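You operate a simulated robot arm through the tools that you are given. There is no shell and no other tool. Be economical: measure what you need, move in short steps, check, and stop when the job is done.

The job below is to be done with a simulated robot arm. You get a single attempt, and the scene is never put back.

Task
Open the white side drawer, put the red tile in the inside of the white side drawer, then shut the drawer. Then press the white tester button three times. Keep to this order.

It is judged by the outcome, as a careful person would: the job done as asked, and still so three seconds after it is handed in. It fails if anything else is knocked over, pushed out of place, dropped, spilled or broken.

Robot
A 7-joint arm with a vacuum gripper on a trunk, on a base that drives. Base frame: it is fixed to the floor where the robot stands at the start and does not move with it; the origin is under the middle of the robot, x ahead of it, y to its left, z up. Units: cm, degrees, N and s.
Its first joint turns from -166.0 to 166.0 degrees. Places, roughly: inside of the white side drawer [90, 20, 70]; red tile [75, -200, 75]; white side drawer [80, 10, 70]; white tester button [70, -200, 100]. Payload 1.06 kg.
Tool frame: the origin (TCP) lies in the middle of the cups' lips, and z points out of the cups. The gripper has 1 cup of 2.4 cm across, covering 2.4 by 2.4 cm (tool x, y); the bellows give 0.8 cm. With the vacuum on, a cup seals on a smooth face that it is pressed against (1 to 4 N); it does not hold porous or soft things. The pull reaches 23 N.
Orientation is that of the tool frame in the base frame, as [roll, pitch, yaw] about the fixed x, y, z axes, in that order (R = Rz(yaw) Ry(pitch) Rx(roll)). With the cups facing straight down, the tool's x points along the base's -x, its y along +y and its z along -z.

Tools
- The arm moves only by the tool arm_command. Its argument "increments" is a list of rows, each a list of 7 numbers: the vacuum: 1 switches it on, 0 off, then the shift along the base's x, y, z in units of 30 mm (1.0 is 30 mm), then the turn, a rotation vector about the base's x, y, z in units of 8 degrees (1.0 is 8 degrees). In form: [[valve, tx, ty, tz, ax, ay, az], ...]. A call has 1 to 10 rows; each row shifts and turns the commanded pose from where the row before left it. A call with a number of a shift or a turn outside -1 to 1 is refused whole. Each row takes 0.2 s and may step no farther than 5 cm and 8.6 degrees from the row before; otherwise, or with a gripper value out of range, the whole call is refused. Where a pose cannot be reached the arm comes as near as it can. A force on the tool above 40 N (or 10 N above the force at the start of the call, whichever is more), or a blocked arm, ends the call early, and 0.2 s more pass. The pull builds up within a second once a cup has sealed. Time passes only in rows, and 0.2 s behind the last, so rows that do not move give it time. The reply holds the time, the measured pose of the TCP, the force on the tool along the base axes and the pull of the vacuum, in the units named above and with some noise, with the torque about the TCP (base axes, N m) and any sound that the robot's microphone picked up.
- Cameras (640 x 400 px; columns grow to the right, rows downward): "scene" is now at [16.95, 19.18, 146.7]; the picture's right is [-0.25, -0.97, 0.00], its down [-0.72, 0.18, -0.67] and it looks along [0.65, -0.17, -0.74] (base axes); focal length 256 px, centre (320, 200). "wrist" rides on the gripper at [7.8, 1.9, -9.6] in the tool frame; the picture's right is [-0.24, 0.97, 0.00], its down [-0.71, -0.17, -0.69] and it looks along [-0.67, -0.16, 0.73] (tool axes); focal length 243 px, centre (320, 200). There is no depth. A picture from a camera that has moved, and an enlarged one, comes with that camera's place and axes in the base frame and with its lens. The place of the scene camera against the robot may be out by one fixed shift of up to 1.2 cm in any direction.
- snapshot(camera): a new picture of that camera. It takes no simulated time.
- base_move(legs): drives the robot by 1 to 6 legs, each [ahead, left, turn to the left] in cm, cm and degrees, along the robot's own axes; the way and the turn of a leg run together, so that a leg with both is an arc; at most 150 cm and 180 degrees a leg. The arm and the cameras ride along, it lands a little off, and it stops where it bumps. It gives what a move gives.
- aim_head(pan, tilt): turns the head with the scene camera to pan (to the left, within 120 degrees either way) and tilt (down, from -29 to 69), counted from straight ahead of the robot. It gives what a move gives.
- zoom(camera, box): a new picture of the part [left, top, right, bottom] of that camera's present view, enlarged. It takes no simulated time.
- sign_off(): hands the job in; it is judged then, once.

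Work in short steps. Places have to be worked out from the pictures, the camera data and where the tool is seen: move nearer, look again, correct. Check each grasp and each placing, and mend what went wrong. You have 165 turns and 108 pictures in all, those below and enlarged ones among them. Switch the vacuum off and draw the arm clear of the work before you hand the job in, unless the task says otherwise; then end with one line.

The tools are called after "Request:" by a JSON object that holds its "name" and its "arguments". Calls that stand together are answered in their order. arm_command: Moves the arm, as the interface text tells. Its arguments: {"type":"object","properties":{"increments":{"type":"array"}},"required":["increments"]} The other tools are called the same way: base_move (legs) drives the base; aim_head (pan, tilt) turns the head that bears the scene camera; snapshot (camera) takes a picture; zoom (camera, box) takes an enlarged picture of a part of a camera's view; sign_off () hands the job in.

At the start:

```text
t: 0.0
ee_pos: [70.27, -7.93, 90.29]
tcp_rot: [180.0, 0.1, -179.9]
ft_force: [-0.4, 0.0, 0.1]
wrist_torque: [-0.03, 0.02, -0.01]
pull: 0.0
robot x, y, heading: [0.02, -0.0, -0.0]
head pan, tilt: [-14.3, 47.7]
```

scene: 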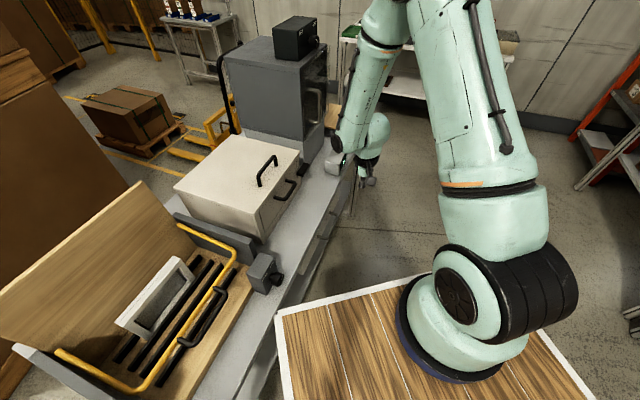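
wrist: 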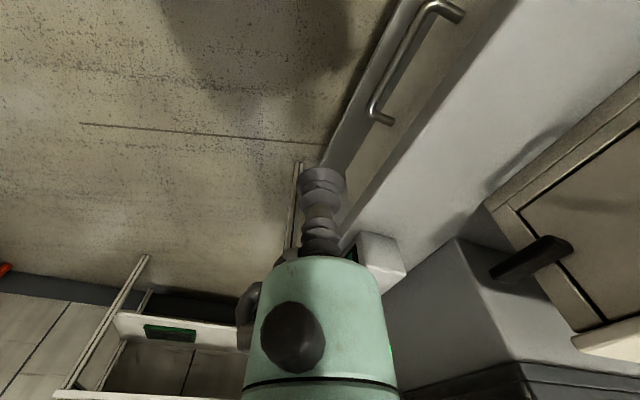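

I'll look at the scene more closely first, to identify the drawer and its handle.

Request:
{"name": "zoom", "arguments": {"camera": "scene", "box": [160, 120, 400, 270]}}

Request:
{"name": "zoom", "arguments": {"camera": "wrist", "box": [240, 0, 640, 250]}}

```text
2.67 times, centred on (280, 195) of scene
camera zoom: at [16.95, 19.18, 146.7], right [-0.25, -0.97, 0.0], down [-0.72, 0.18, -0.67], along [0.65, -0.17, -0.74], focal length 684 px, centre (427, 213)
```

zoom: 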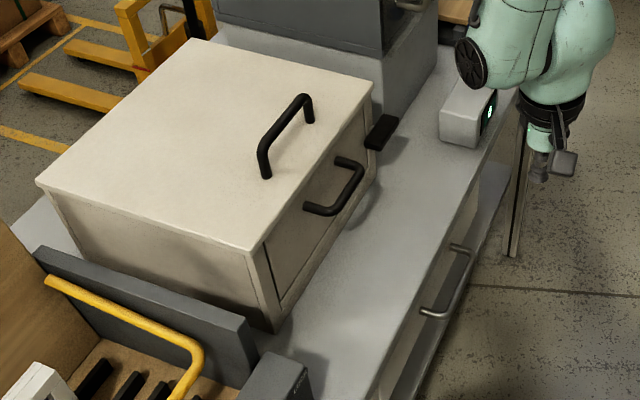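

```text
1.60 times, centred on (440, 125) of wrist
camera zoom: at [62.45, -5.96, 99.79], right [0.24, 0.97, 0.0], down [0.71, -0.17, 0.69], along [0.67, -0.16, -0.73], focal length 388 px, centre (128, 320)
```

zoom: 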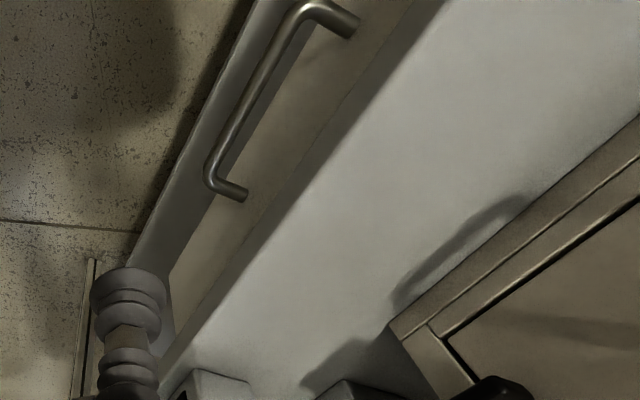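

The metal-handled bench drawer triangulates to about (71, 2, 72), which matches the drawer place given at z 70. The bench front runs obliquely. I'll pan the head to see the drawer and the far stations.

Request:
{"name": "aim_head", "arguments": {"pan": -95, "tilt": 25}}

Request:
{"name": "snapshot", "arguments": {"camera": "scene"}}

Request:
{"name": "aim_head", "arguments": {"pan": -5, "tilt": 60}}

Request:
{"name": "snapshot", "arguments": {"camera": "scene"}}

```text
t: 1.5
ee_pos: [70.46, -8.0, 90.35]
tcp_rot: [179.9, -0.1, -180.0]
ft_force: [0.5, 0.1, 0.6]
wrist_torque: [-0.03, 0.04, 0.02]
pull: 0.1
robot x, y, heading: [0.35, -0.08, -0.2]
head pan, tilt: [-95.0, 25.0]
```

```text
103 pictures are left
camera scene: at [8.48, 11.95, 150.13], right [-1.0, 0.09, 0.0], down [0.04, 0.42, -0.91], along [-0.08, -0.9, -0.42], focal length 256 px, centre (320, 200)
```

scene: 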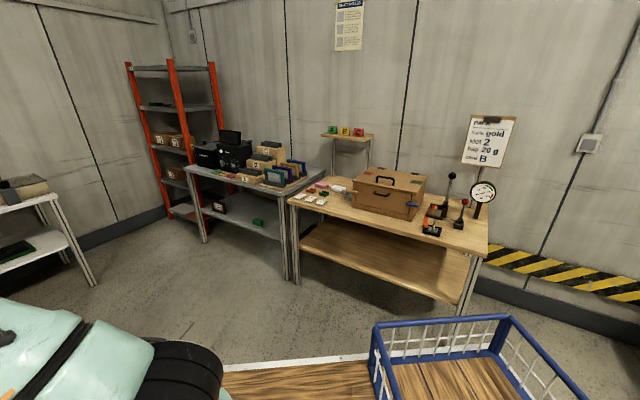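

```text
t: 3.2
ee_pos: [70.33, -7.88, 90.21]
tcp_rot: [179.9, 0.0, -180.0]
ft_force: [0.5, 0.0, -1.3]
wrist_torque: [0.02, 0.0, 0.0]
pull: 0.0
robot x, y, heading: [0.12, 0.22, -0.0]
head pan, tilt: [-5.0, 60.0]
```

```text
102 pictures are left
camera scene: at [15.92, 20.54, 145.13], right [-0.09, -1.0, 0.0], down [-0.86, 0.08, -0.5], along [0.5, -0.04, -0.87], focal length 256 px, centre (320, 200)
```

scene: 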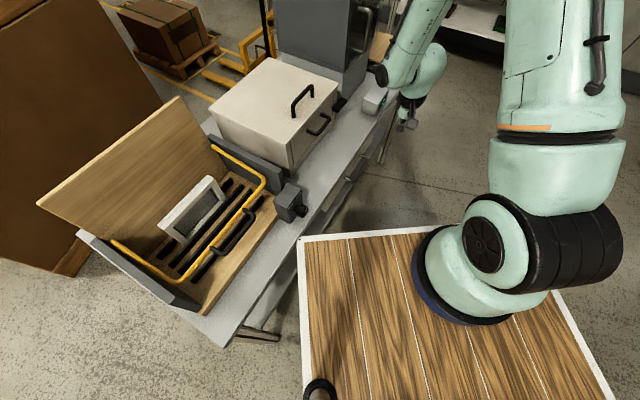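

The tables to the right hold the tile and button. Now zooming on the bench front to count the drawers.

Request:
{"name": "zoom", "arguments": {"camera": "scene", "box": [220, 80, 440, 350]}}

```text
1.48 times, centred on (330, 215) of scene
camera zoom: at [15.92, 20.54, 145.13], right [-0.09, -1.0, 0.0], down [-0.86, 0.08, -0.5], along [0.5, -0.04, -0.87], focal length 380 px, centre (305, 178)
```

zoom: 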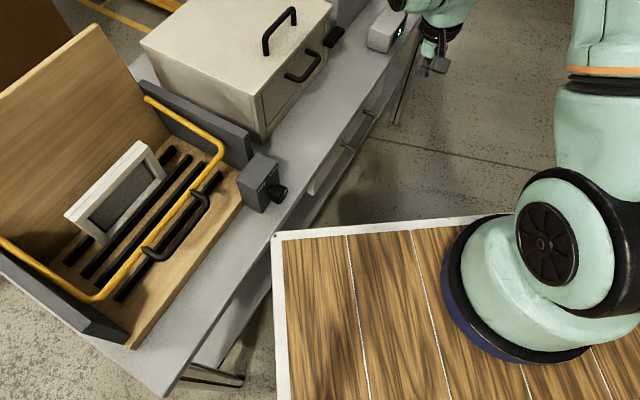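

The metal-handled drawer is the only one in the bench front. The bench runs roughly along (0.78, -0.62), so its outward normal is about (-0.62, -0.78). I'll drive right, away from the bench, then turn left to face the drawer squarely.

Request:
{"name": "base_move", "arguments": {"legs": [[0, -76, 0], [0, 0, 51]]}}

Request:
{"name": "aim_head", "arguments": {"pan": 0, "tilt": 40}}

Request:
{"name": "snapshot", "arguments": {"camera": "scene"}}

Request:
{"name": "snapshot", "arguments": {"camera": "wrist"}}

```text
t: 9.6
ee_pos: [50.29, -25.36, 90.27]
tcp_rot: [180.0, 0.0, -128.6]
ft_force: [0.4, -0.2, 0.2]
wrist_torque: [0.0, -0.02, -0.02]
pull: 0.0
robot x, y, heading: [0.25, -75.45, 51.6]
head pan, tilt: [-5.0, 60.0]
```

```text
t: 10.4
ee_pos: [50.17, -25.4, 90.3]
tcp_rot: [-180.0, 0.0, -128.6]
ft_force: [0.3, -0.2, 0.0]
wrist_torque: [0.02, -0.04, 0.0]
pull: 0.0
robot x, y, heading: [0.05, -75.38, 51.5]
head pan, tilt: [0.0, 40.0]
```

```text
100 pictures are left
camera scene: at [-5.4, -47.69, 147.8], right [0.78, -0.62, 0.0], down [-0.4, -0.5, -0.77], along [0.48, 0.6, -0.64], focal length 256 px, centre (320, 200)
```

scene: 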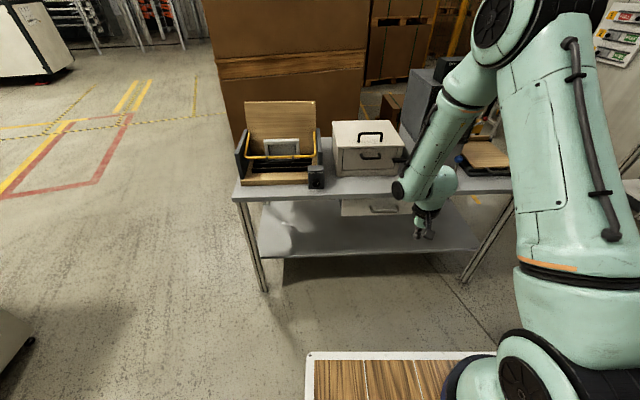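

```text
99 pictures are left
camera wrist: at [43.86, -30.23, 99.79], right [-0.61, 0.79, 0.0], down [0.58, 0.45, 0.69], along [0.54, 0.42, -0.73], focal length 243 px, centre (320, 200)
```

wrist: 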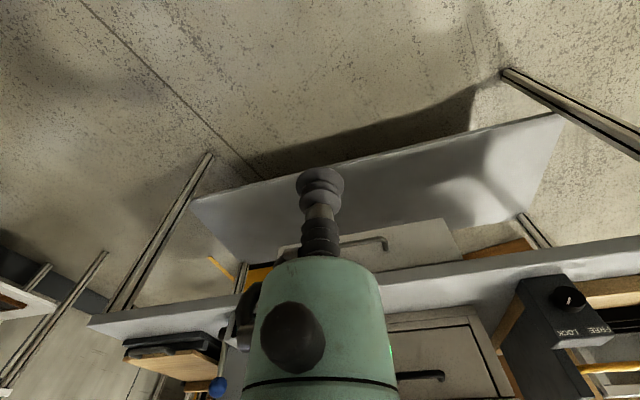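

The bench is now nearly square to the robot. Zooming in on the drawer.

Request:
{"name": "zoom", "arguments": {"camera": "scene", "box": [300, 100, 460, 230]}}

Request:
{"name": "zoom", "arguments": {"camera": "wrist", "box": [240, 180, 520, 355]}}

```text
3.08 times, centred on (380, 165) of scene
camera zoom: at [-5.4, -47.69, 147.8], right [0.78, -0.62, 0.0], down [-0.4, -0.5, -0.77], along [0.48, 0.6, -0.64], focal length 789 px, centre (135, 308)
```

zoom: 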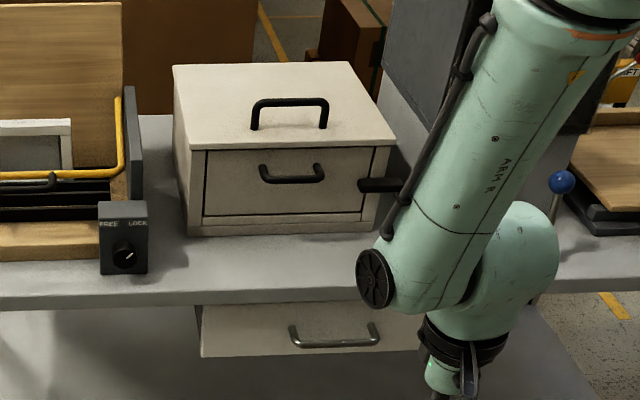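

```text
2.29 times, centred on (380, 268) of wrist
camera zoom: at [43.86, -30.23, 99.79], right [-0.61, 0.79, 0.0], down [0.58, 0.45, 0.69], along [0.54, 0.42, -0.73], focal length 555 px, centre (183, 46)
```

zoom: 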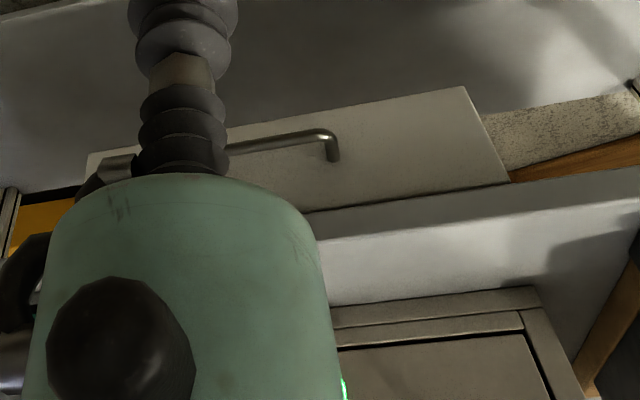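

There's a FREE/LOCK knob on the bench and a white drawer with a metal handle under the bench top. I'll read the knob.

Request:
{"name": "zoom", "arguments": {"camera": "scene", "box": [295, 150, 345, 200]}}

Request:
{"name": "zoom", "arguments": {"camera": "wrist", "box": [500, 260, 640, 350]}}

Request:
{"name": "zoom", "arguments": {"camera": "scene", "box": [230, 90, 350, 200]}}

```text
8.00 times, centred on (320, 175) of scene
camera zoom: at [-5.4, -47.69, 147.8], right [0.78, -0.62, 0.0], down [-0.4, -0.5, -0.77], along [0.48, 0.6, -0.64], focal length 2050 px, centre (320, 400)
```

zoom: 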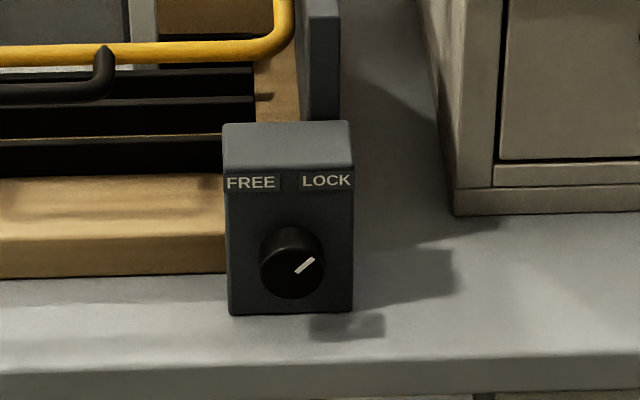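

```text
4.44 times, centred on (570, 305) of wrist
camera zoom: at [43.86, -30.23, 99.79], right [-0.61, 0.79, 0.0], down [0.58, 0.45, 0.69], along [0.54, 0.42, -0.73], focal length 1078 px, centre (-791, -267)
```

zoom: 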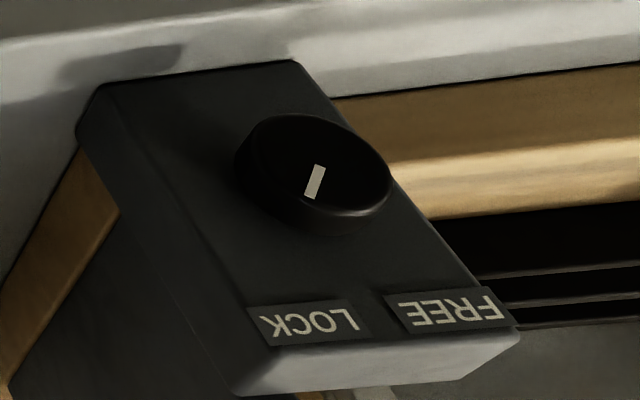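

```text
3.64 times, centred on (290, 145) of scene
camera zoom: at [-5.4, -47.69, 147.8], right [0.78, -0.62, 0.0], down [-0.4, -0.5, -0.77], along [0.48, 0.6, -0.64], focal length 932 px, centre (429, 400)
```

zoom: 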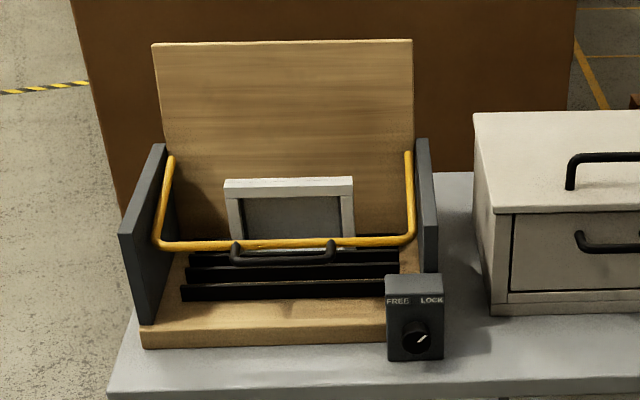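

The knob sits beside the yellow-bar rack, not the drawer, so I'll leave it. The bench's inward direction is about 54.5°, with the handle mid near (70, 1, 72). I plan to suck onto the drawer front left of the handle with the tool horizontal, so I'm rotating the tool forward while moving in.

Request:
{"name": "arm_command", "arguments": {"increments": [[0, 0.1, 0.6, -0.2, 0, 0, 0.39], [0, 0.12, 0.65, -0.3, 0.814, -0.58, 0], [0, 0.12, 0.65, -0.3, 0.814, -0.58, 0], [0, 0.12, 0.65, -0.3, 0.814, -0.58, 0], [0, 0.12, 0.65, -0.3, 0.814, -0.58, 0], [0, 0.12, 0.65, -0.3, 0.814, -0.58, 0], [0, 0.12, 0.65, -0.4, 0.814, -0.58, 0], [0, 0.12, 0.65, -0.4, 0.814, -0.58, 0], [0, 0.12, 0.65, -0.4, 0.814, -0.58, 0], [0, 0.12, 0.65, -0.4, 0.814, -0.58, 0]]}}

Request:
{"name": "snapshot", "arguments": {"camera": "scene"}}

```text
t: 12.6
ee_pos: [53.77, -6.1, 80.39]
tcp_rot: [180.0, 72.0, -125.6]
ft_force: [-0.3, 0.2, -0.4]
wrist_torque: [-0.02, 0.01, 0.01]
pull: 0.1
robot x, y, heading: [-0.17, -75.42, 51.4]
head pan, tilt: [0.0, 40.0]
```

```text
93 pictures are left
camera scene: at [-5.41, -47.7, 147.8], right [0.78, -0.62, 0.0], down [-0.4, -0.5, -0.77], along [0.48, 0.6, -0.64], focal length 256 px, centre (320, 200)
```

scene: 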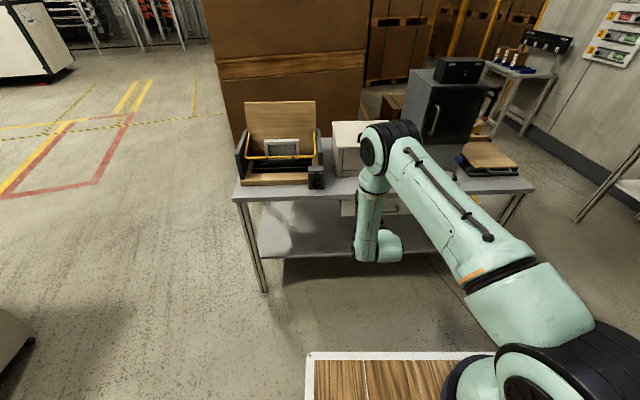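

The arm is folding down in front of the bench with no contact. I'll finish the rotation to horizontal and lower to z≈72, then look with the wrist camera.

Request:
{"name": "arm_command", "arguments": {"increments": [[0, 0, 0, -0.8, 0.814, -0.58, 0], [0, 0, 0, -0.8, 0.814, -0.58, 0], [0, 0, 0, -0.8, 0.2, -0.143, 0.1], [0, 0, 0, -0.3, 0, 0, 0]]}}

Request:
{"name": "snapshot", "arguments": {"camera": "wrist"}}

Request:
{"name": "zoom", "arguments": {"camera": "scene", "box": [300, 100, 460, 280]}}

```text
t: 13.6
ee_pos: [53.83, -6.11, 72.31]
tcp_rot: [128.7, 90.0, -176.0]
ft_force: [0.5, -0.2, -0.2]
wrist_torque: [0.01, 0.0, 0.0]
pull: 0.1
robot x, y, heading: [0.19, -75.73, 51.2]
head pan, tilt: [0.0, 40.0]
```

```text
92 pictures are left
camera wrist: at [46.79, -12.79, 64.48], right [-0.8, 0.55, 0.24], down [-0.25, -0.66, 0.71], along [0.55, 0.51, 0.67], focal length 243 px, centre (320, 200)
```

wrist: 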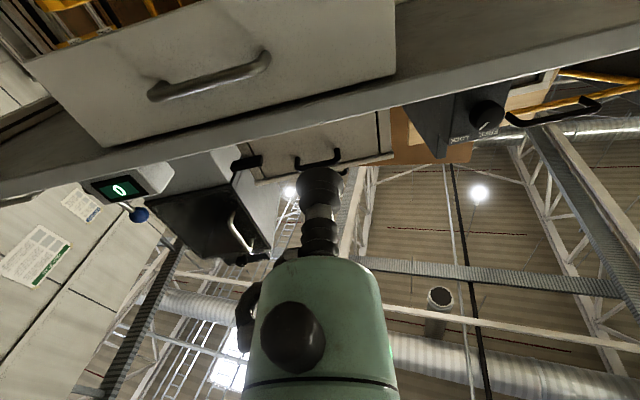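

```text
2.22 times, centred on (380, 190) of scene
camera zoom: at [-5.4, -47.68, 147.8], right [0.78, -0.62, 0.0], down [-0.4, -0.5, -0.77], along [0.48, 0.6, -0.64], focal length 570 px, centre (187, 222)
```

zoom: 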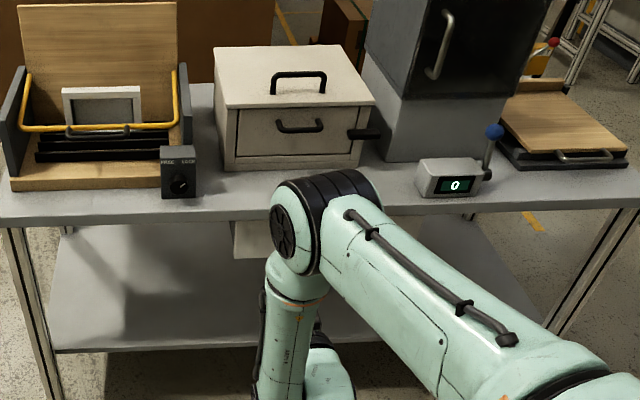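

The drawer handle is found from (66, 3.7) to (76, -3.1) at z≈69. The TCP lines up with clear drawer front left of the handle. I'm advancing 10 cm along the normal and lowering slightly.

Request:
{"name": "arm_command", "arguments": {"increments": [[0, 0.4, 0.57, -0.2, 0, 0, 0], [0, 0.4, 0.57, -0.2, 0, 0, 0], [0, 0.4, 0.57, -0.1, 0, 0, 0], [0, 0.4, 0.57, -0.1, 0, 0, 0], [0, 0.3, 0.43, 0, 0, 0, 0]]}}

Request:
{"name": "snapshot", "arguments": {"camera": "wrist"}}

Request:
{"name": "zoom", "arguments": {"camera": "scene", "box": [300, 100, 460, 280]}}

```text
t: 14.8
ee_pos: [59.66, 2.14, 70.46]
tcp_rot: [170.6, 89.9, -134.2]
ft_force: [-0.1, -0.6, -0.2]
wrist_torque: [-0.02, 0.01, 0.01]
pull: 0.2
robot x, y, heading: [-0.43, -75.29, 51.2]
head pan, tilt: [0.0, 40.0]
```

```text
90 pictures are left
camera wrist: at [52.5, -4.62, 62.67], right [-0.8, 0.55, 0.24], down [-0.25, -0.66, 0.71], along [0.55, 0.51, 0.66], focal length 243 px, centre (320, 200)
```

wrist: 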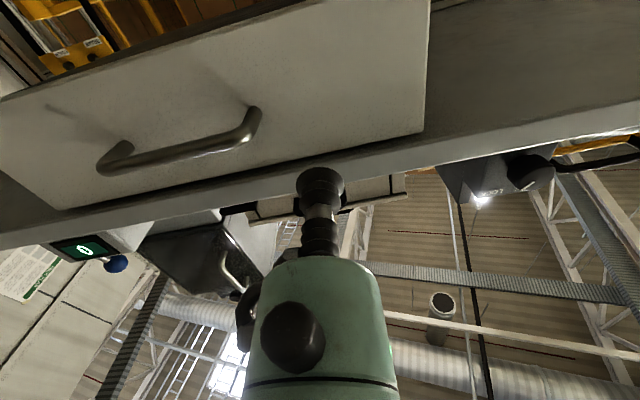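

```text
2.22 times, centred on (380, 190) of scene
camera zoom: at [-5.4, -47.69, 147.8], right [0.78, -0.62, 0.0], down [-0.4, -0.5, -0.77], along [0.48, 0.6, -0.64], focal length 570 px, centre (187, 222)
```

zoom: 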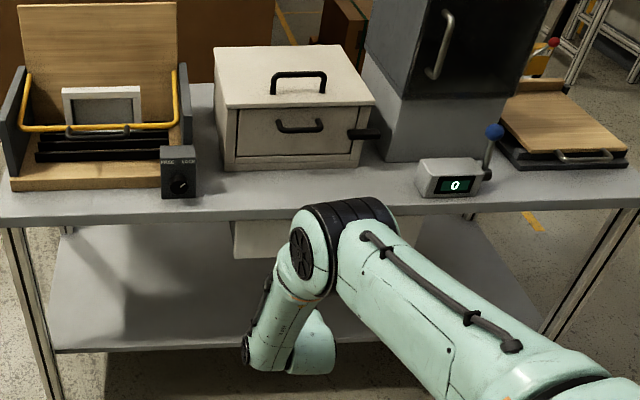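

The drawer front's top-left corner triangulates to (58.2, 14.0, 74), so the face is about 8.8 cm ahead of the cup. I'll advance 7.5 cm with the vacuum on, then in small steps.

Request:
{"name": "arm_command", "arguments": {"increments": [[1, 0.36, 0.51, 0, 0, 0, 0], [1, 0.36, 0.51, 0, 0, 0, 0], [1, 0.36, 0.51, 0, 0, 0, 0], [1, 0.29, 0.41, 0, 0, 0, 0], [1, 0.06, 0.08, 0, 0, 0, 0], [1, 0.06, 0.08, 0, 0, 0, 0], [1, 0, 0, 0, 0, 0, 0]]}}

```text
t: 16.4
ee_pos: [64.18, 8.48, 70.5]
tcp_rot: [-179.1, 89.9, -123.9]
ft_force: [-0.6, -0.1, -0.5]
wrist_torque: [-0.02, -0.03, 0.02]
pull: 0.1
robot x, y, heading: [0.22, -75.71, 51.5]
head pan, tilt: [0.0, 40.0]
```

Still no contact (about 7.8 cm travelled). Creeping on.

Request:
{"name": "arm_command", "arguments": {"increments": [[1, 0.06, 0.08, 0, 0, 0, 0], [1, 0.06, 0.08, 0, 0, 0, 0], [1, 0.06, 0.08, 0, 0, 0, 0], [1, 0, 0, 0, 0, 0, 0], [1, 0, 0, 0, 0, 0, 0]]}}

Request:
{"name": "snapshot", "arguments": {"camera": "wrist"}}

```text
t: 17.6
ee_pos: [64.63, 9.07, 70.39]
tcp_rot: [172.4, 89.8, -132.3]
ft_force: [-0.2, 0.6, -0.7]
wrist_torque: [0.04, -0.02, 0.0]
pull: 0.1
robot x, y, heading: [-0.2, -75.19, 51.3]
head pan, tilt: [0.0, 40.0]
```

```text
88 pictures are left
camera wrist: at [57.48, 2.4, 62.58], right [-0.8, 0.55, 0.24], down [-0.25, -0.66, 0.71], along [0.55, 0.51, 0.66], focal length 243 px, centre (320, 200)
```

wrist: 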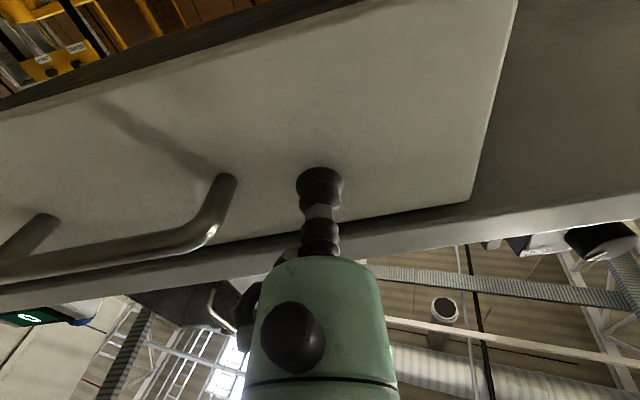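

The cup is very near the face but not touching. I'll keep creeping in.

Request:
{"name": "arm_command", "arguments": {"increments": [[1, 0.06, 0.08, 0, 0, 0, 0], [1, 0.06, 0.08, 0, 0, 0, 0], [1, 0.06, 0.08, 0, 0, 0, 0], [1, 0.06, 0.08, 0, 0, 0, 0], [1, 0, 0, 0, 0, 0, 0]]}}

```text
t: 18.8
ee_pos: [65.15, 9.87, 70.44]
tcp_rot: [-178.7, 89.8, -123.3]
ft_force: [-9.7, -6.2, 1.9]
wrist_torque: [-0.03, -0.11, -0.11]
pull: 22.8
robot x, y, heading: [0.25, -75.82, 51.5]
head pan, tilt: [0.0, 40.0]
```

Sealed (pull 22.8 N). Now pulling back gently, 4 cm first.

Request:
{"name": "arm_command", "arguments": {"increments": [[1, -0.12, -0.16, 0, 0, 0, 0], [1, -0.15, -0.22, 0, 0, 0, 0], [1, -0.2, -0.28, 0, 0, 0, 0], [1, -0.2, -0.28, 0, 0, 0, 0], [1, -0.2, -0.28, 0, 0, 0, 0], [1, 0, 0, 0, 0, 0, 0]]}}

Request:
{"name": "snapshot", "arguments": {"camera": "wrist"}}

```text
t: 20.2
ee_pos: [62.67, 6.47, 70.53]
tcp_rot: [178.5, 89.9, -126.3]
ft_force: [-4.1, 5.1, -2.5]
wrist_torque: [0.02, 0.03, -0.1]
pull: 23.5
robot x, y, heading: [0.06, -75.22, 51.4]
head pan, tilt: [0.0, 40.0]
```

```text
87 pictures are left
camera wrist: at [55.54, -0.29, 62.64], right [-0.8, 0.55, 0.24], down [-0.25, -0.66, 0.71], along [0.55, 0.51, 0.66], focal length 243 px, centre (320, 200)
```

wrist: 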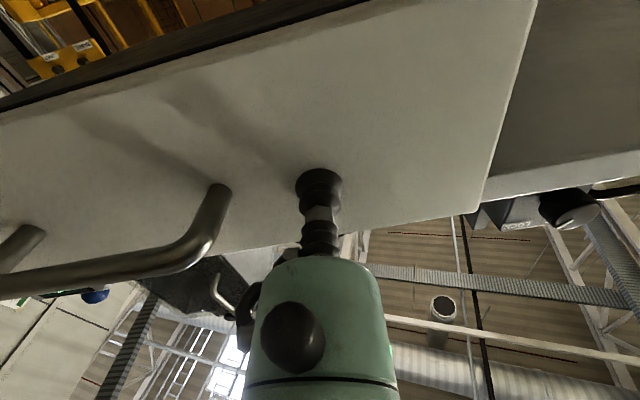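

The drawer is sliding out. I'll continue, with a slight heading correction since there's a small side force.

Request:
{"name": "arm_command", "arguments": {"increments": [[1, -0.27, -0.24, 0, 0, 0, 0], [1, -0.24, -0.32, 0, 0, 0, 0], [1, -0.24, -0.32, 0, 0, 0, 0], [1, -0.24, -0.32, 0, 0, 0, 0], [1, -0.24, -0.32, 0, 0, 0, 0], [1, -0.24, -0.32, 0, 0, 0, 0], [1, 0, 0, 0, 0, 0, 0]]}}

```text
t: 21.8
ee_pos: [58.07, 0.96, 70.63]
tcp_rot: [168.4, 90.0, -136.2]
ft_force: [8.7, -4.7, -2.6]
wrist_torque: [0.06, 0.05, 0.03]
pull: 22.7
robot x, y, heading: [0.16, -75.39, 51.7]
head pan, tilt: [0.0, 40.0]
```

Side force reversed, so I'll correct it back. The true direction is about 53.9°, and I'm continuing out.

Request:
{"name": "arm_command", "arguments": {"increments": [[1, -0.14, -0.38, 0, 0, 0, 0], [1, -0.236, -0.323, 0, 0, 0, 0], [1, -0.236, -0.323, 0, 0, 0, 0], [1, -0.236, -0.323, 0, 0, 0, 0], [1, -0.236, -0.323, 0, 0, 0, 0], [1, -0.236, -0.323, 0, 0, 0, 0], [1, 0, 0, 0, 0, 0, 0]]}}

Request:
{"name": "snapshot", "arguments": {"camera": "scene"}}

```text
t: 23.4
ee_pos: [54.33, -5.09, 70.53]
tcp_rot: [-144.6, 89.9, -89.3]
ft_force: [-0.6, 4.6, 10.3]
wrist_torque: [0.01, 0.05, -0.03]
pull: 22.6
robot x, y, heading: [0.27, -75.3, 51.3]
head pan, tilt: [0.0, 40.0]
```

```text
86 pictures are left
camera scene: at [-5.42, -47.71, 147.81], right [0.78, -0.62, 0.0], down [-0.4, -0.5, -0.77], along [0.48, 0.6, -0.64], focal length 256 px, centre (320, 200)
```

scene: 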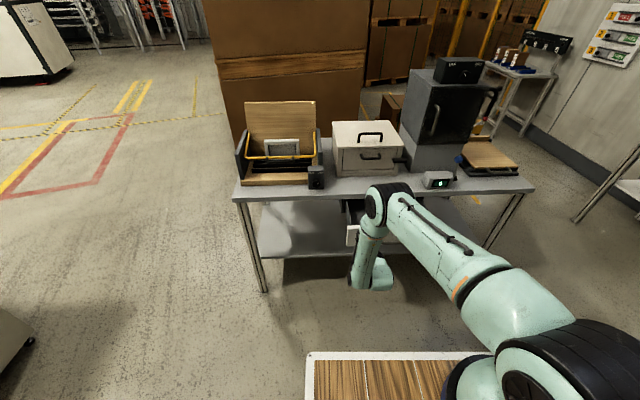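

Opened 18 cm so far. I'll relieve the vertical load and pull about 5 cm more.

Request:
{"name": "arm_command", "arguments": {"increments": [[1, 0, 0, 0.08, 0, 0, 0], [1, -0.15, -0.206, 0, 0, 0, 0], [1, -0.15, -0.206, 0, 0, 0, 0], [1, -0.15, -0.206, 0, 0, 0, 0], [1, -0.15, -0.206, 0, 0, 0, 0], [1, 0, 0, 0, 0, 0, 0]]}}

```text
t: 24.8
ee_pos: [52.54, -7.65, 70.58]
tcp_rot: [-170.9, 89.9, -115.6]
ft_force: [6.7, -3.9, -6.9]
wrist_torque: [0.02, -0.03, 0.02]
pull: 22.5
robot x, y, heading: [0.17, -75.66, 51.3]
head pan, tilt: [0.0, 40.0]
```

21.6 cm open. I'll pull 3 cm more, watching for the end stop.

Request:
{"name": "arm_command", "arguments": {"increments": [[1, -0.1, -0.2, -0.05, 0, 0, 0], [1, -0.15, -0.206, 0, 0, 0, 0], [1, -0.15, -0.206, 0, 0, 0, 0], [1, 0, 0, 0, 0, 0, 0]]}}

Request:
{"name": "snapshot", "arguments": {"camera": "wrist"}}

```text
t: 25.8
ee_pos: [51.25, -9.34, 70.41]
tcp_rot: [128.7, 89.9, -175.9]
ft_force: [-0.9, 3.0, 9.2]
wrist_torque: [-0.01, 0.05, -0.05]
pull: 23.0
robot x, y, heading: [-0.18, -75.11, 51.5]
head pan, tilt: [0.0, 40.0]
```

```text
85 pictures are left
camera wrist: at [44.13, -16.07, 62.68], right [-0.8, 0.55, 0.24], down [-0.25, -0.66, 0.71], along [0.55, 0.51, 0.67], focal length 243 px, centre (320, 200)
```

wrist: 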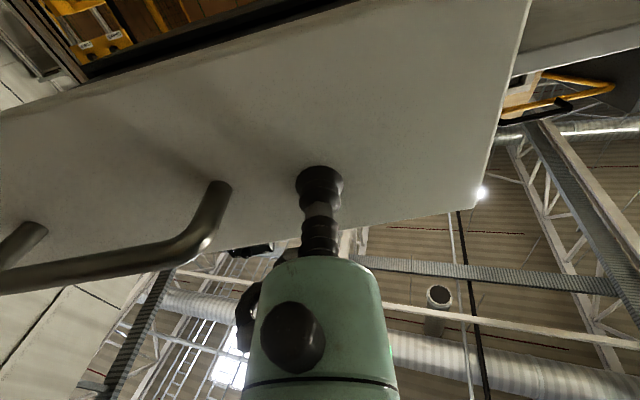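

The drawer is open about 23.7 cm and holding. I'll release, back off and rise clear.

Request:
{"name": "arm_command", "arguments": {"increments": [[0, 0, 0, 0, 0, 0, 0], [0, 0, 0, 0, 0, 0, 0], [0, 0, 0, 0, 0, 0, 0], [0, -0.06, -0.08, 0, 0, 0, 0], [0, -0.12, -0.16, 0, 0, 0, 0], [0, -0.3, -0.4, 0, 0, 0, 0], [0, -0.3, -0.4, 0, 0, 0, 0], [0, -0.3, -0.4, 0, 0, 0, 0]]}}

```text
t: 27.6
ee_pos: [47.91, -13.75, 70.6]
tcp_rot: [170.4, 89.8, -134.4]
ft_force: [-0.1, -0.4, 0.6]
wrist_torque: [0.0, 0.05, 0.03]
pull: 0.0
robot x, y, heading: [0.41, -75.33, 51.3]
head pan, tilt: [0.0, 40.0]
```

Released cleanly. Raising and rotating the tool back to pointing down.

Request:
{"name": "arm_command", "arguments": {"increments": [[0, -0.1, -0.1, 0.8, 0, 0, 0], [0, 0, 0, 0.8, -0.814, 0.58, 0], [0, 0, 0, 0.8, -0.814, 0.58, 0], [0, 0, 0, 0.8, -0.814, 0.58, 0], [0, 0, 0, 0.8, -0.814, 0.58, 0], [0, 0, 0, 0.8, -0.814, 0.58, 0], [0, 0, 0, 0.8, -0.814, 0.58, 0], [0, 0, 0, 0.8, -0.814, 0.58, 0], [0, 0, 0, 0.8, -0.814, 0.58, 0], [0, 0, 0, 0.8, -0.814, 0.58, 0]]}}

Request:
{"name": "arm_command", "arguments": {"increments": [[0, 0, 0, 0, -0.814, 0.58, 0], [0, 0, 0, 0, -0.814, 0.58, 0], [0, 0, 0, 0, -0.2, 0.143, 0]]}}

Request:
{"name": "snapshot", "arguments": {"camera": "scene"}}

Request:
{"name": "snapshot", "arguments": {"camera": "wrist"}}

```text
t: 29.8
ee_pos: [47.81, -14.06, 94.55]
tcp_rot: [179.3, 18.0, -125.4]
ft_force: [0.2, -0.9, -0.5]
wrist_torque: [0.03, -0.02, -0.02]
pull: 0.1
robot x, y, heading: [0.19, -75.4, 51.5]
head pan, tilt: [0.0, 40.0]
```

```text
t: 30.6
ee_pos: [47.59, -13.96, 94.72]
tcp_rot: [179.2, 0.1, -125.6]
ft_force: [-0.1, 0.8, -0.2]
wrist_torque: [-0.01, -0.02, -0.02]
pull: 0.1
robot x, y, heading: [0.26, -75.45, 51.5]
head pan, tilt: [0.0, 40.0]
```

```text
84 pictures are left
camera scene: at [-5.41, -47.69, 147.8], right [0.78, -0.62, 0.0], down [-0.4, -0.5, -0.77], along [0.48, 0.6, -0.64], focal length 256 px, centre (320, 200)
```

scene: 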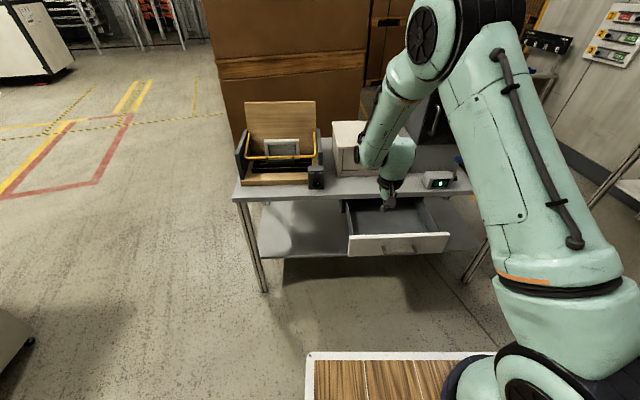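

```text
83 pictures are left
camera wrist: at [41.62, -19.3, 104.16], right [-0.65, 0.76, 0.01], down [0.56, 0.47, 0.68], along [0.51, 0.45, -0.73], focal length 243 px, centre (320, 200)
```

wrist: 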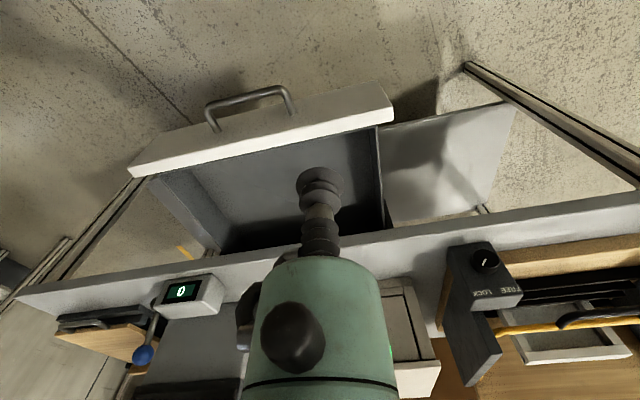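

The drawer is open and empty inside. I'll raise the arm a bit, turn right toward the other tables, and look.

Request:
{"name": "arm_command", "arguments": {"increments": [[0, 0, 0, 0.9, 0, 0, 0], [0, 0, 0, 0.9, 0, 0, 0], [0, 0, 0, 0.9, 0, 0, 0], [0, 0, 0, 0.9, 0, 0, 0], [0, 0, 0, 0.9, 0, 0, 0]]}}

Request:
{"name": "base_move", "arguments": {"legs": [[0, 0, -100]]}}

Request:
{"name": "aim_head", "arguments": {"pan": -20, "tilt": 35}}

Request:
{"name": "snapshot", "arguments": {"camera": "scene"}}

```text
t: 31.8
ee_pos: [47.44, -13.97, 107.94]
tcp_rot: [179.1, -0.1, -125.5]
ft_force: [-0.6, -0.2, 0.5]
wrist_torque: [0.0, 0.01, 0.01]
pull: 0.0
robot x, y, heading: [0.53, -75.42, 51.4]
head pan, tilt: [0.0, 40.0]
```

```text
t: 36.4
ee_pos: [52.85, -132.24, 108.09]
tcp_rot: [179.2, 0.0, 135.0]
ft_force: [0.9, 0.3, -0.1]
wrist_torque: [0.02, -0.02, -0.02]
pull: 0.1
robot x, y, heading: [0.06, -75.42, -47.9]
head pan, tilt: [0.0, 40.0]
```

```text
t: 37.2
ee_pos: [52.92, -132.21, 107.98]
tcp_rot: [179.3, 0.0, 135.0]
ft_force: [0.3, 0.7, -0.4]
wrist_torque: [-0.01, 0.02, 0.01]
pull: 0.1
robot x, y, heading: [0.44, -75.12, -48.1]
head pan, tilt: [-20.0, 35.0]
```

```text
82 pictures are left
camera scene: at [25.06, -76.87, 148.56], right [-0.93, -0.37, 0.0], down [-0.21, 0.53, -0.82], along [0.31, -0.76, -0.57], focal length 256 px, centre (320, 200)
```

scene: 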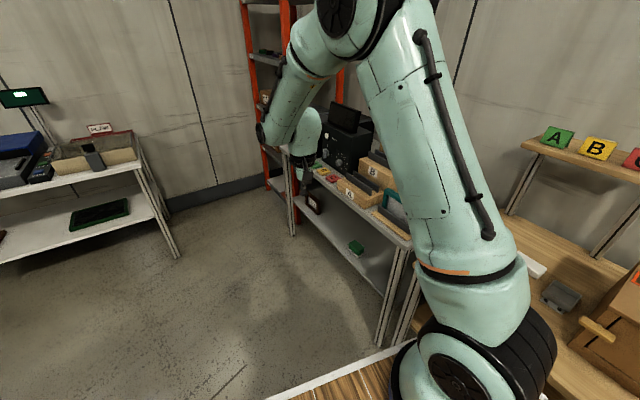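

The gray table has black tester units and small coloured items. Zooming in.

Request:
{"name": "zoom", "arguments": {"camera": "scene", "box": [265, 90, 425, 250]}}

Request:
{"name": "snapshot", "arguments": {"camera": "wrist"}}

```text
2.50 times, centred on (345, 170) of scene
camera zoom: at [25.06, -76.87, 148.56], right [-0.93, -0.37, 0.0], down [-0.21, 0.53, -0.82], along [0.31, -0.76, -0.57], focal length 641 px, centre (258, 275)
```

zoom: 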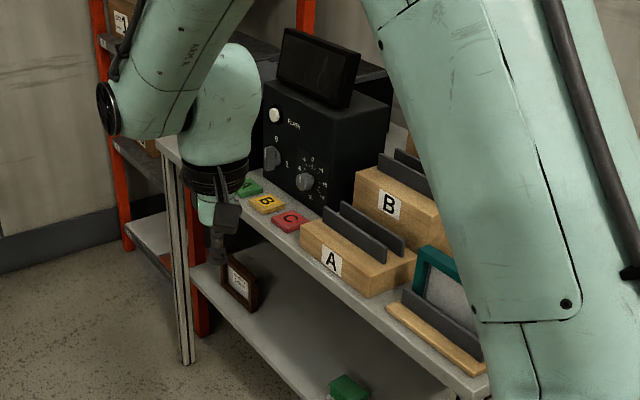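

```text
80 pictures are left
camera wrist: at [48.61, -125.41, 117.54], right [0.85, 0.52, 0.01], down [0.37, -0.63, 0.68], along [0.36, -0.58, -0.73], focal length 243 px, centre (320, 200)
```

wrist: 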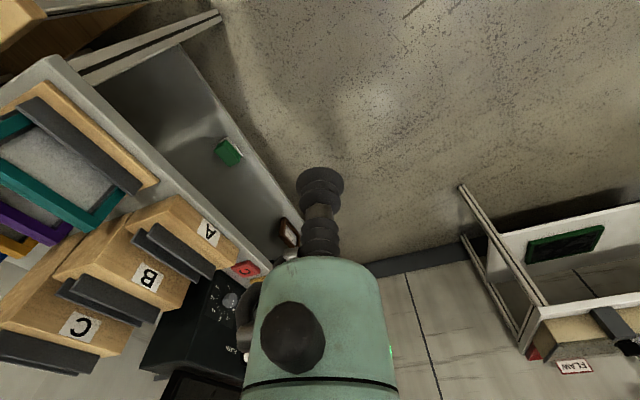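

The red "C" tile is near (66, -197), and the white button is on the tester's front face near (70, -197, 100). The table faces heading ≈ -123°. I'll drive in stages round to stand in front of it, keeping clear of the open drawer.

Request:
{"name": "base_move", "arguments": {"legs": [[52, 20.4, 0], [29.7, 40.5, 0], [0, 0, -70]]}}

Request:
{"name": "aim_head", "arguments": {"pan": 0, "tilt": 35}}

Request:
{"name": "snapshot", "arguments": {"camera": "scene"}}

Request:
{"name": "snapshot", "arguments": {"camera": "wrist"}}

```text
t: 46.0
ee_pos: [66.26, -165.56, 108.05]
tcp_rot: [179.2, 0.0, 66.5]
ft_force: [1.0, 0.6, -1.0]
wrist_torque: [-0.01, 0.0, 0.01]
pull: 0.0
robot x, y, heading: [99.87, -95.28, -116.3]
head pan, tilt: [-20.0, 35.0]
```

```text
t: 46.8
ee_pos: [66.22, -165.42, 107.98]
tcp_rot: [179.2, -0.1, 66.5]
ft_force: [0.6, -0.1, 0.0]
wrist_torque: [0.0, 0.0, 0.0]
pull: 0.0
robot x, y, heading: [99.82, -95.73, -116.9]
head pan, tilt: [0.0, 35.0]
```

```text
79 pictures are left
camera scene: at [109.44, -121.64, 148.56], right [-0.89, 0.45, 0.0], down [0.26, 0.51, -0.82], along [-0.37, -0.73, -0.57], focal length 256 px, centre (320, 200)
```

scene: 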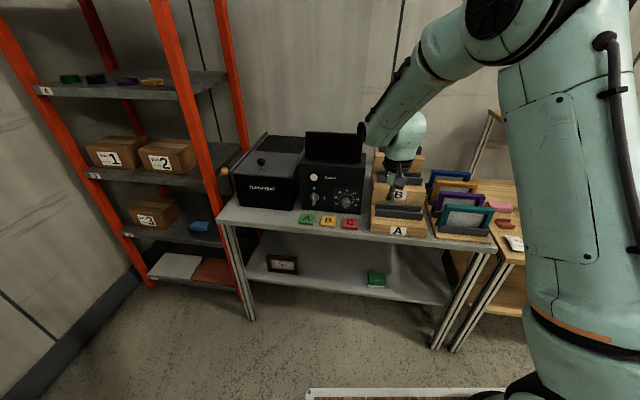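

```text
78 pictures are left
camera wrist: at [70.94, -158.95, 117.54], right [0.8, -0.6, 0.01], down [-0.45, -0.58, 0.68], along [-0.4, -0.55, -0.73], focal length 243 px, centre (320, 200)
```

wrist: 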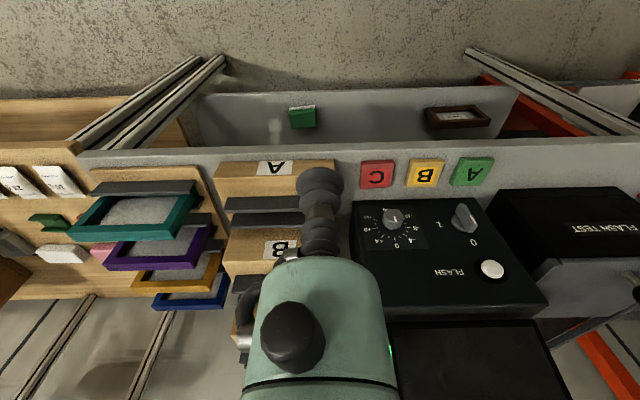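

The tile estimates to about (63.5, -187, 79–84). I'll move above it and down a bit, then look again.

Request:
{"name": "arm_command", "arguments": {"increments": [[0, -0.15, -0.8, -0.5, 0, 0, 0], [0, -0.15, -0.8, -0.5, 0, 0, 0], [0, -0.15, -0.8, -0.5, 0, 0, 0], [0, -0.15, -0.8, -0.5, 0, 0, 0], [0, -0.15, -0.8, -0.6, 0, 0, 0], [0, -0.15, -0.8, -0.6, 0, 0, 0]]}}

Request:
{"name": "snapshot", "arguments": {"camera": "wrist"}}

Request:
{"name": "zoom", "arguments": {"camera": "scene", "box": [280, 130, 440, 250]}}

```text
t: 48.2
ee_pos: [63.49, -179.86, 98.31]
tcp_rot: [179.2, 0.0, 66.4]
ft_force: [0.7, -0.6, 0.0]
wrist_torque: [0.01, 0.03, 0.01]
pull: 0.0
robot x, y, heading: [99.91, -95.49, -116.5]
head pan, tilt: [0.0, 35.0]
```

```text
77 pictures are left
camera wrist: at [68.12, -173.39, 107.87], right [0.8, -0.6, 0.01], down [-0.45, -0.58, 0.68], along [-0.4, -0.55, -0.73], focal length 243 px, centre (320, 200)
```

wrist: 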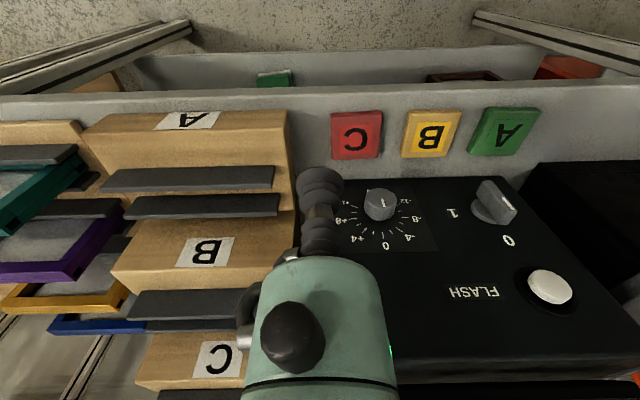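

```text
3.33 times, centred on (360, 190) of scene
camera zoom: at [109.46, -121.61, 148.56], right [-0.89, 0.45, 0.0], down [0.26, 0.51, -0.82], along [-0.37, -0.73, -0.57], focal length 854 px, centre (187, 233)
```

zoom: 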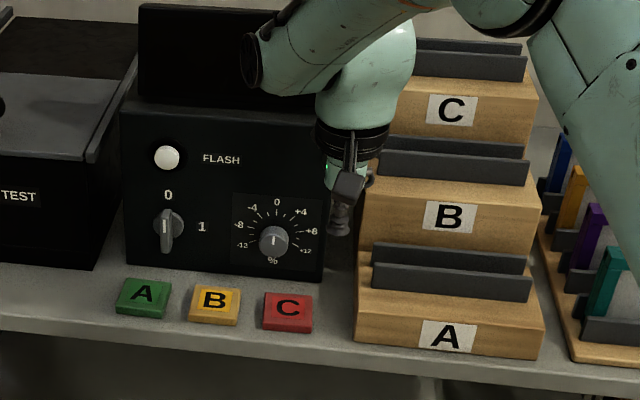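

The tile top is ≈ (63.4, -187.6, 81), with about 8 cm clearance to the tester face and 7 cm to rack A. Moving over it and descending to z≈84.

Request:
{"name": "arm_command", "arguments": {"increments": [[0, 0, -0.85, -0.2, 0, 0, 0], [0, 0, -0.85, -0.4, 0, 0, 0], [0, 0, -0.85, -0.6, 0, 0, 0], [0, 0, 0, -0.9, 0, 0, 0], [0, 0, 0, -0.9, 0, 0, 0], [0, 0, 0, -0.9, 0, 0, 0], [0, 0, 0, -0.6, 0, 0, 0]]}}

Request:
{"name": "snapshot", "arguments": {"camera": "wrist"}}

Request:
{"name": "zoom", "arguments": {"camera": "scene", "box": [280, 130, 440, 250]}}

```text
t: 49.8
ee_pos: [63.67, -187.54, 84.96]
tcp_rot: [179.2, 0.0, 66.5]
ft_force: [0.2, -0.3, -0.7]
wrist_torque: [-0.01, 0.0, -0.01]
pull: 0.0
robot x, y, heading: [99.51, -95.29, -116.6]
head pan, tilt: [0.0, 35.0]
```

```text
75 pictures are left
camera wrist: at [68.31, -180.86, 94.49], right [0.8, -0.6, 0.01], down [-0.45, -0.58, 0.68], along [-0.4, -0.55, -0.73], focal length 243 px, centre (320, 200)
```

wrist: 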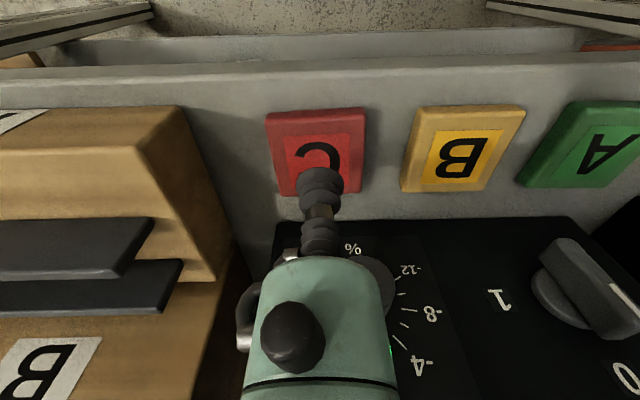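

```text
3.33 times, centred on (360, 190) of scene
camera zoom: at [109.45, -121.63, 148.56], right [-0.89, 0.45, 0.0], down [0.26, 0.51, -0.82], along [-0.37, -0.73, -0.57], focal length 854 px, centre (187, 233)
```

zoom: 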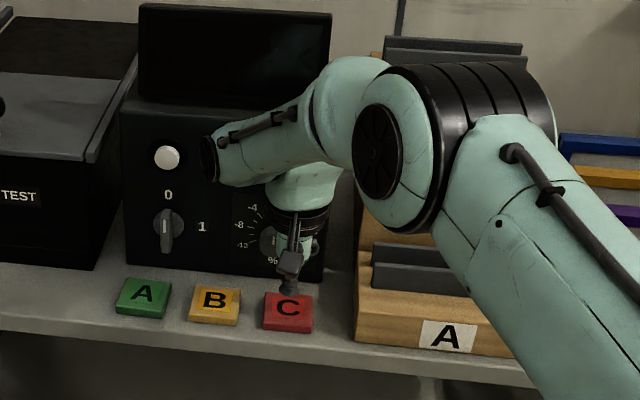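

The cup is centred over tile C. I'll descend with the vacuum on in small steps.

Request:
{"name": "arm_command", "arguments": {"increments": [[1, 0, 0, -0.4, 0, 0, 0], [1, 0, 0, -0.3, 0, 0, 0], [1, 0, 0, -0.2, 0, 0, 0], [1, 0, 0, -0.12, 0, 0, 0], [1, 0, 0, -0.12, 0, 0, 0], [1, 0, 0, -0.1, 0, 0, 0], [1, 0, 0, 0, 0, 0, 0]]}}

```text
t: 51.4
ee_pos: [63.49, -187.73, 81.36]
tcp_rot: [179.2, 0.1, 66.5]
ft_force: [3.2, -0.8, 13.1]
wrist_torque: [0.02, 0.14, -0.02]
pull: 23.1
robot x, y, heading: [99.93, -95.64, -116.4]
head pan, tilt: [0.0, 35.0]
```

Sealed at z≈81.3 with a pull of 23. Lifting straight up.

Request:
{"name": "arm_command", "arguments": {"increments": [[1, 0, 0, 0.2, 0, 0, 0], [1, 0, 0, 0.4, 0, 0, 0], [1, 0, 0, 0.8, 0, 0, 0], [1, 0, 0, 0.9, 0, 0, 0], [1, 0, 0, 0.9, 0, 0, 0], [1, 0, 0, 0.9, 0, 0, 0]]}}

Request:
{"name": "snapshot", "arguments": {"camera": "wrist"}}

```text
t: 52.8
ee_pos: [63.55, -187.62, 93.54]
tcp_rot: [179.1, 0.0, 66.5]
ft_force: [0.8, -0.1, -0.9]
wrist_torque: [-0.01, -0.03, 0.0]
pull: 23.2
robot x, y, heading: [100.31, -95.61, -116.6]
head pan, tilt: [0.0, 35.0]
```

```text
73 pictures are left
camera wrist: at [68.27, -181.12, 103.05], right [0.8, -0.6, 0.01], down [-0.45, -0.58, 0.68], along [-0.4, -0.55, -0.73], focal length 243 px, centre (320, 200)
```

wrist: 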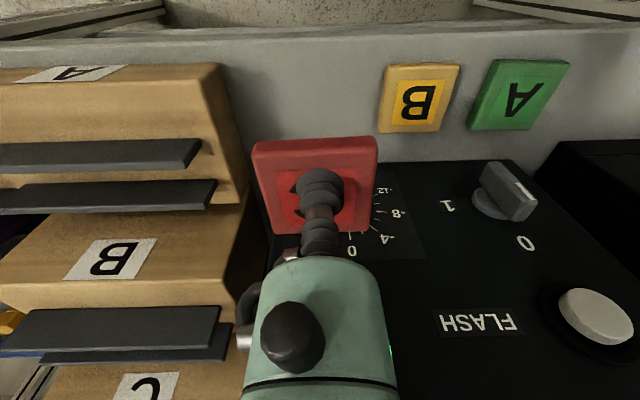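

The tile is firmly held. I'll retract the arm to the travel pose above and away from the racks.

Request:
{"name": "arm_command", "arguments": {"increments": [[1, 0, 0, 0.9, 0, 0, 0], [1, 0, 0.3, 0.9, 0, 0, 0], [1, 0.1, 0.8, 0.9, 0, 0, 0], [1, 0.1, 0.9, 0.9, 0, 0, 0], [1, 0.1, 0.9, 0.9, 0, 0, 0], [1, 0.15, 0.9, 0.5, 0, 0, 0], [1, 0.15, 0.9, 0, 0, 0, 0], [1, 0.15, 0.9, 0, 0, 0, 0], [1, 0.15, 0.9, 0, 0, 0, 0], [1, 0, 0.9, 0, 0, 0, 0]]}}

Request:
{"name": "base_move", "arguments": {"legs": [[0, 0, 70]]}}

```text
t: 55.0
ee_pos: [66.14, -165.29, 108.59]
tcp_rot: [179.1, 0.0, 66.5]
ft_force: [-0.7, -0.9, -0.5]
wrist_torque: [-0.01, -0.01, 0.0]
pull: 22.9
robot x, y, heading: [100.17, -95.43, -116.3]
head pan, tilt: [0.0, 35.0]
```

```text
t: 58.4
ee_pos: [153.47, -151.37, 108.69]
tcp_rot: [179.2, 0.0, 136.1]
ft_force: [0.3, -0.7, -0.6]
wrist_torque: [0.01, 0.0, -0.01]
pull: 23.1
robot x, y, heading: [99.58, -95.48, -47.0]
head pan, tilt: [0.0, 35.0]
```

Still held (pull 23). Now reversing the drive back to the spot in front of the drawer.

Request:
{"name": "base_move", "arguments": {"legs": [[-31.1, -39.4, 0], [-52.5, -19.1, 0], [0, 0, 98.5]]}}

Request:
{"name": "aim_head", "arguments": {"pan": 0, "tilt": 40}}

Request:
{"name": "snapshot", "arguments": {"camera": "wrist"}}

Request:
{"name": "snapshot", "arguments": {"camera": "scene"}}

```text
t: 68.4
ee_pos: [46.72, -12.03, 108.67]
tcp_rot: [179.2, 0.0, -124.5]
ft_force: [-0.3, 0.6, -0.1]
wrist_torque: [-0.01, -0.02, 0.01]
pull: 22.8
robot x, y, heading: [0.08, -73.74, 52.0]
head pan, tilt: [0.0, 35.0]
```

```text
t: 69.1
ee_pos: [46.67, -11.89, 108.5]
tcp_rot: [179.1, -0.1, -124.7]
ft_force: [-0.4, 0.3, -0.6]
wrist_torque: [0.02, -0.02, 0.01]
pull: 23.0
robot x, y, heading: [0.07, -73.99, 52.4]
head pan, tilt: [0.0, 40.0]
```

```text
72 pictures are left
camera wrist: at [40.72, -17.35, 118.14], right [-0.67, 0.75, 0.01], down [0.55, 0.48, 0.68], along [0.5, 0.46, -0.73], focal length 243 px, centre (320, 200)
```

wrist: 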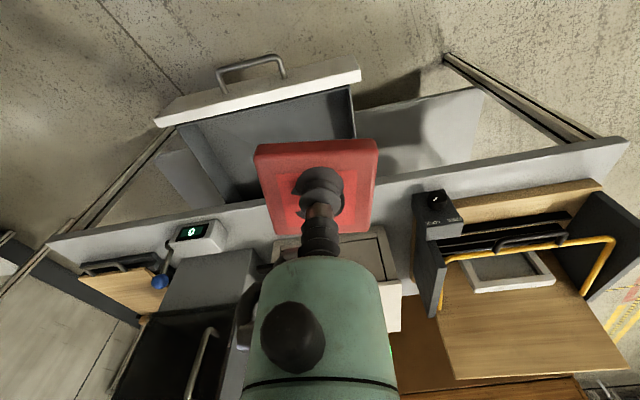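

```text
71 pictures are left
camera scene: at [-5.72, -46.38, 147.81], right [0.79, -0.61, 0.0], down [-0.39, -0.51, -0.77], along [0.47, 0.61, -0.64], focal length 256 px, centre (320, 200)
```

scene: 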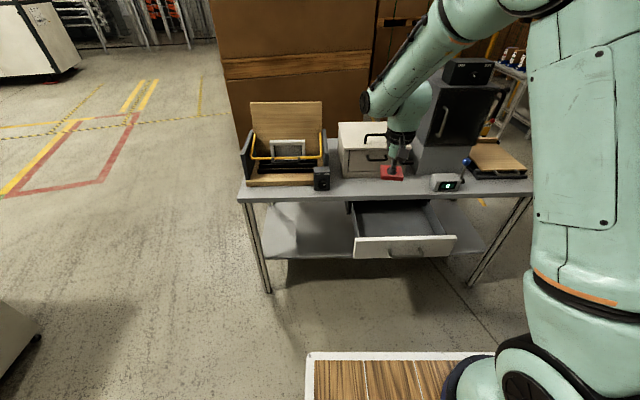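

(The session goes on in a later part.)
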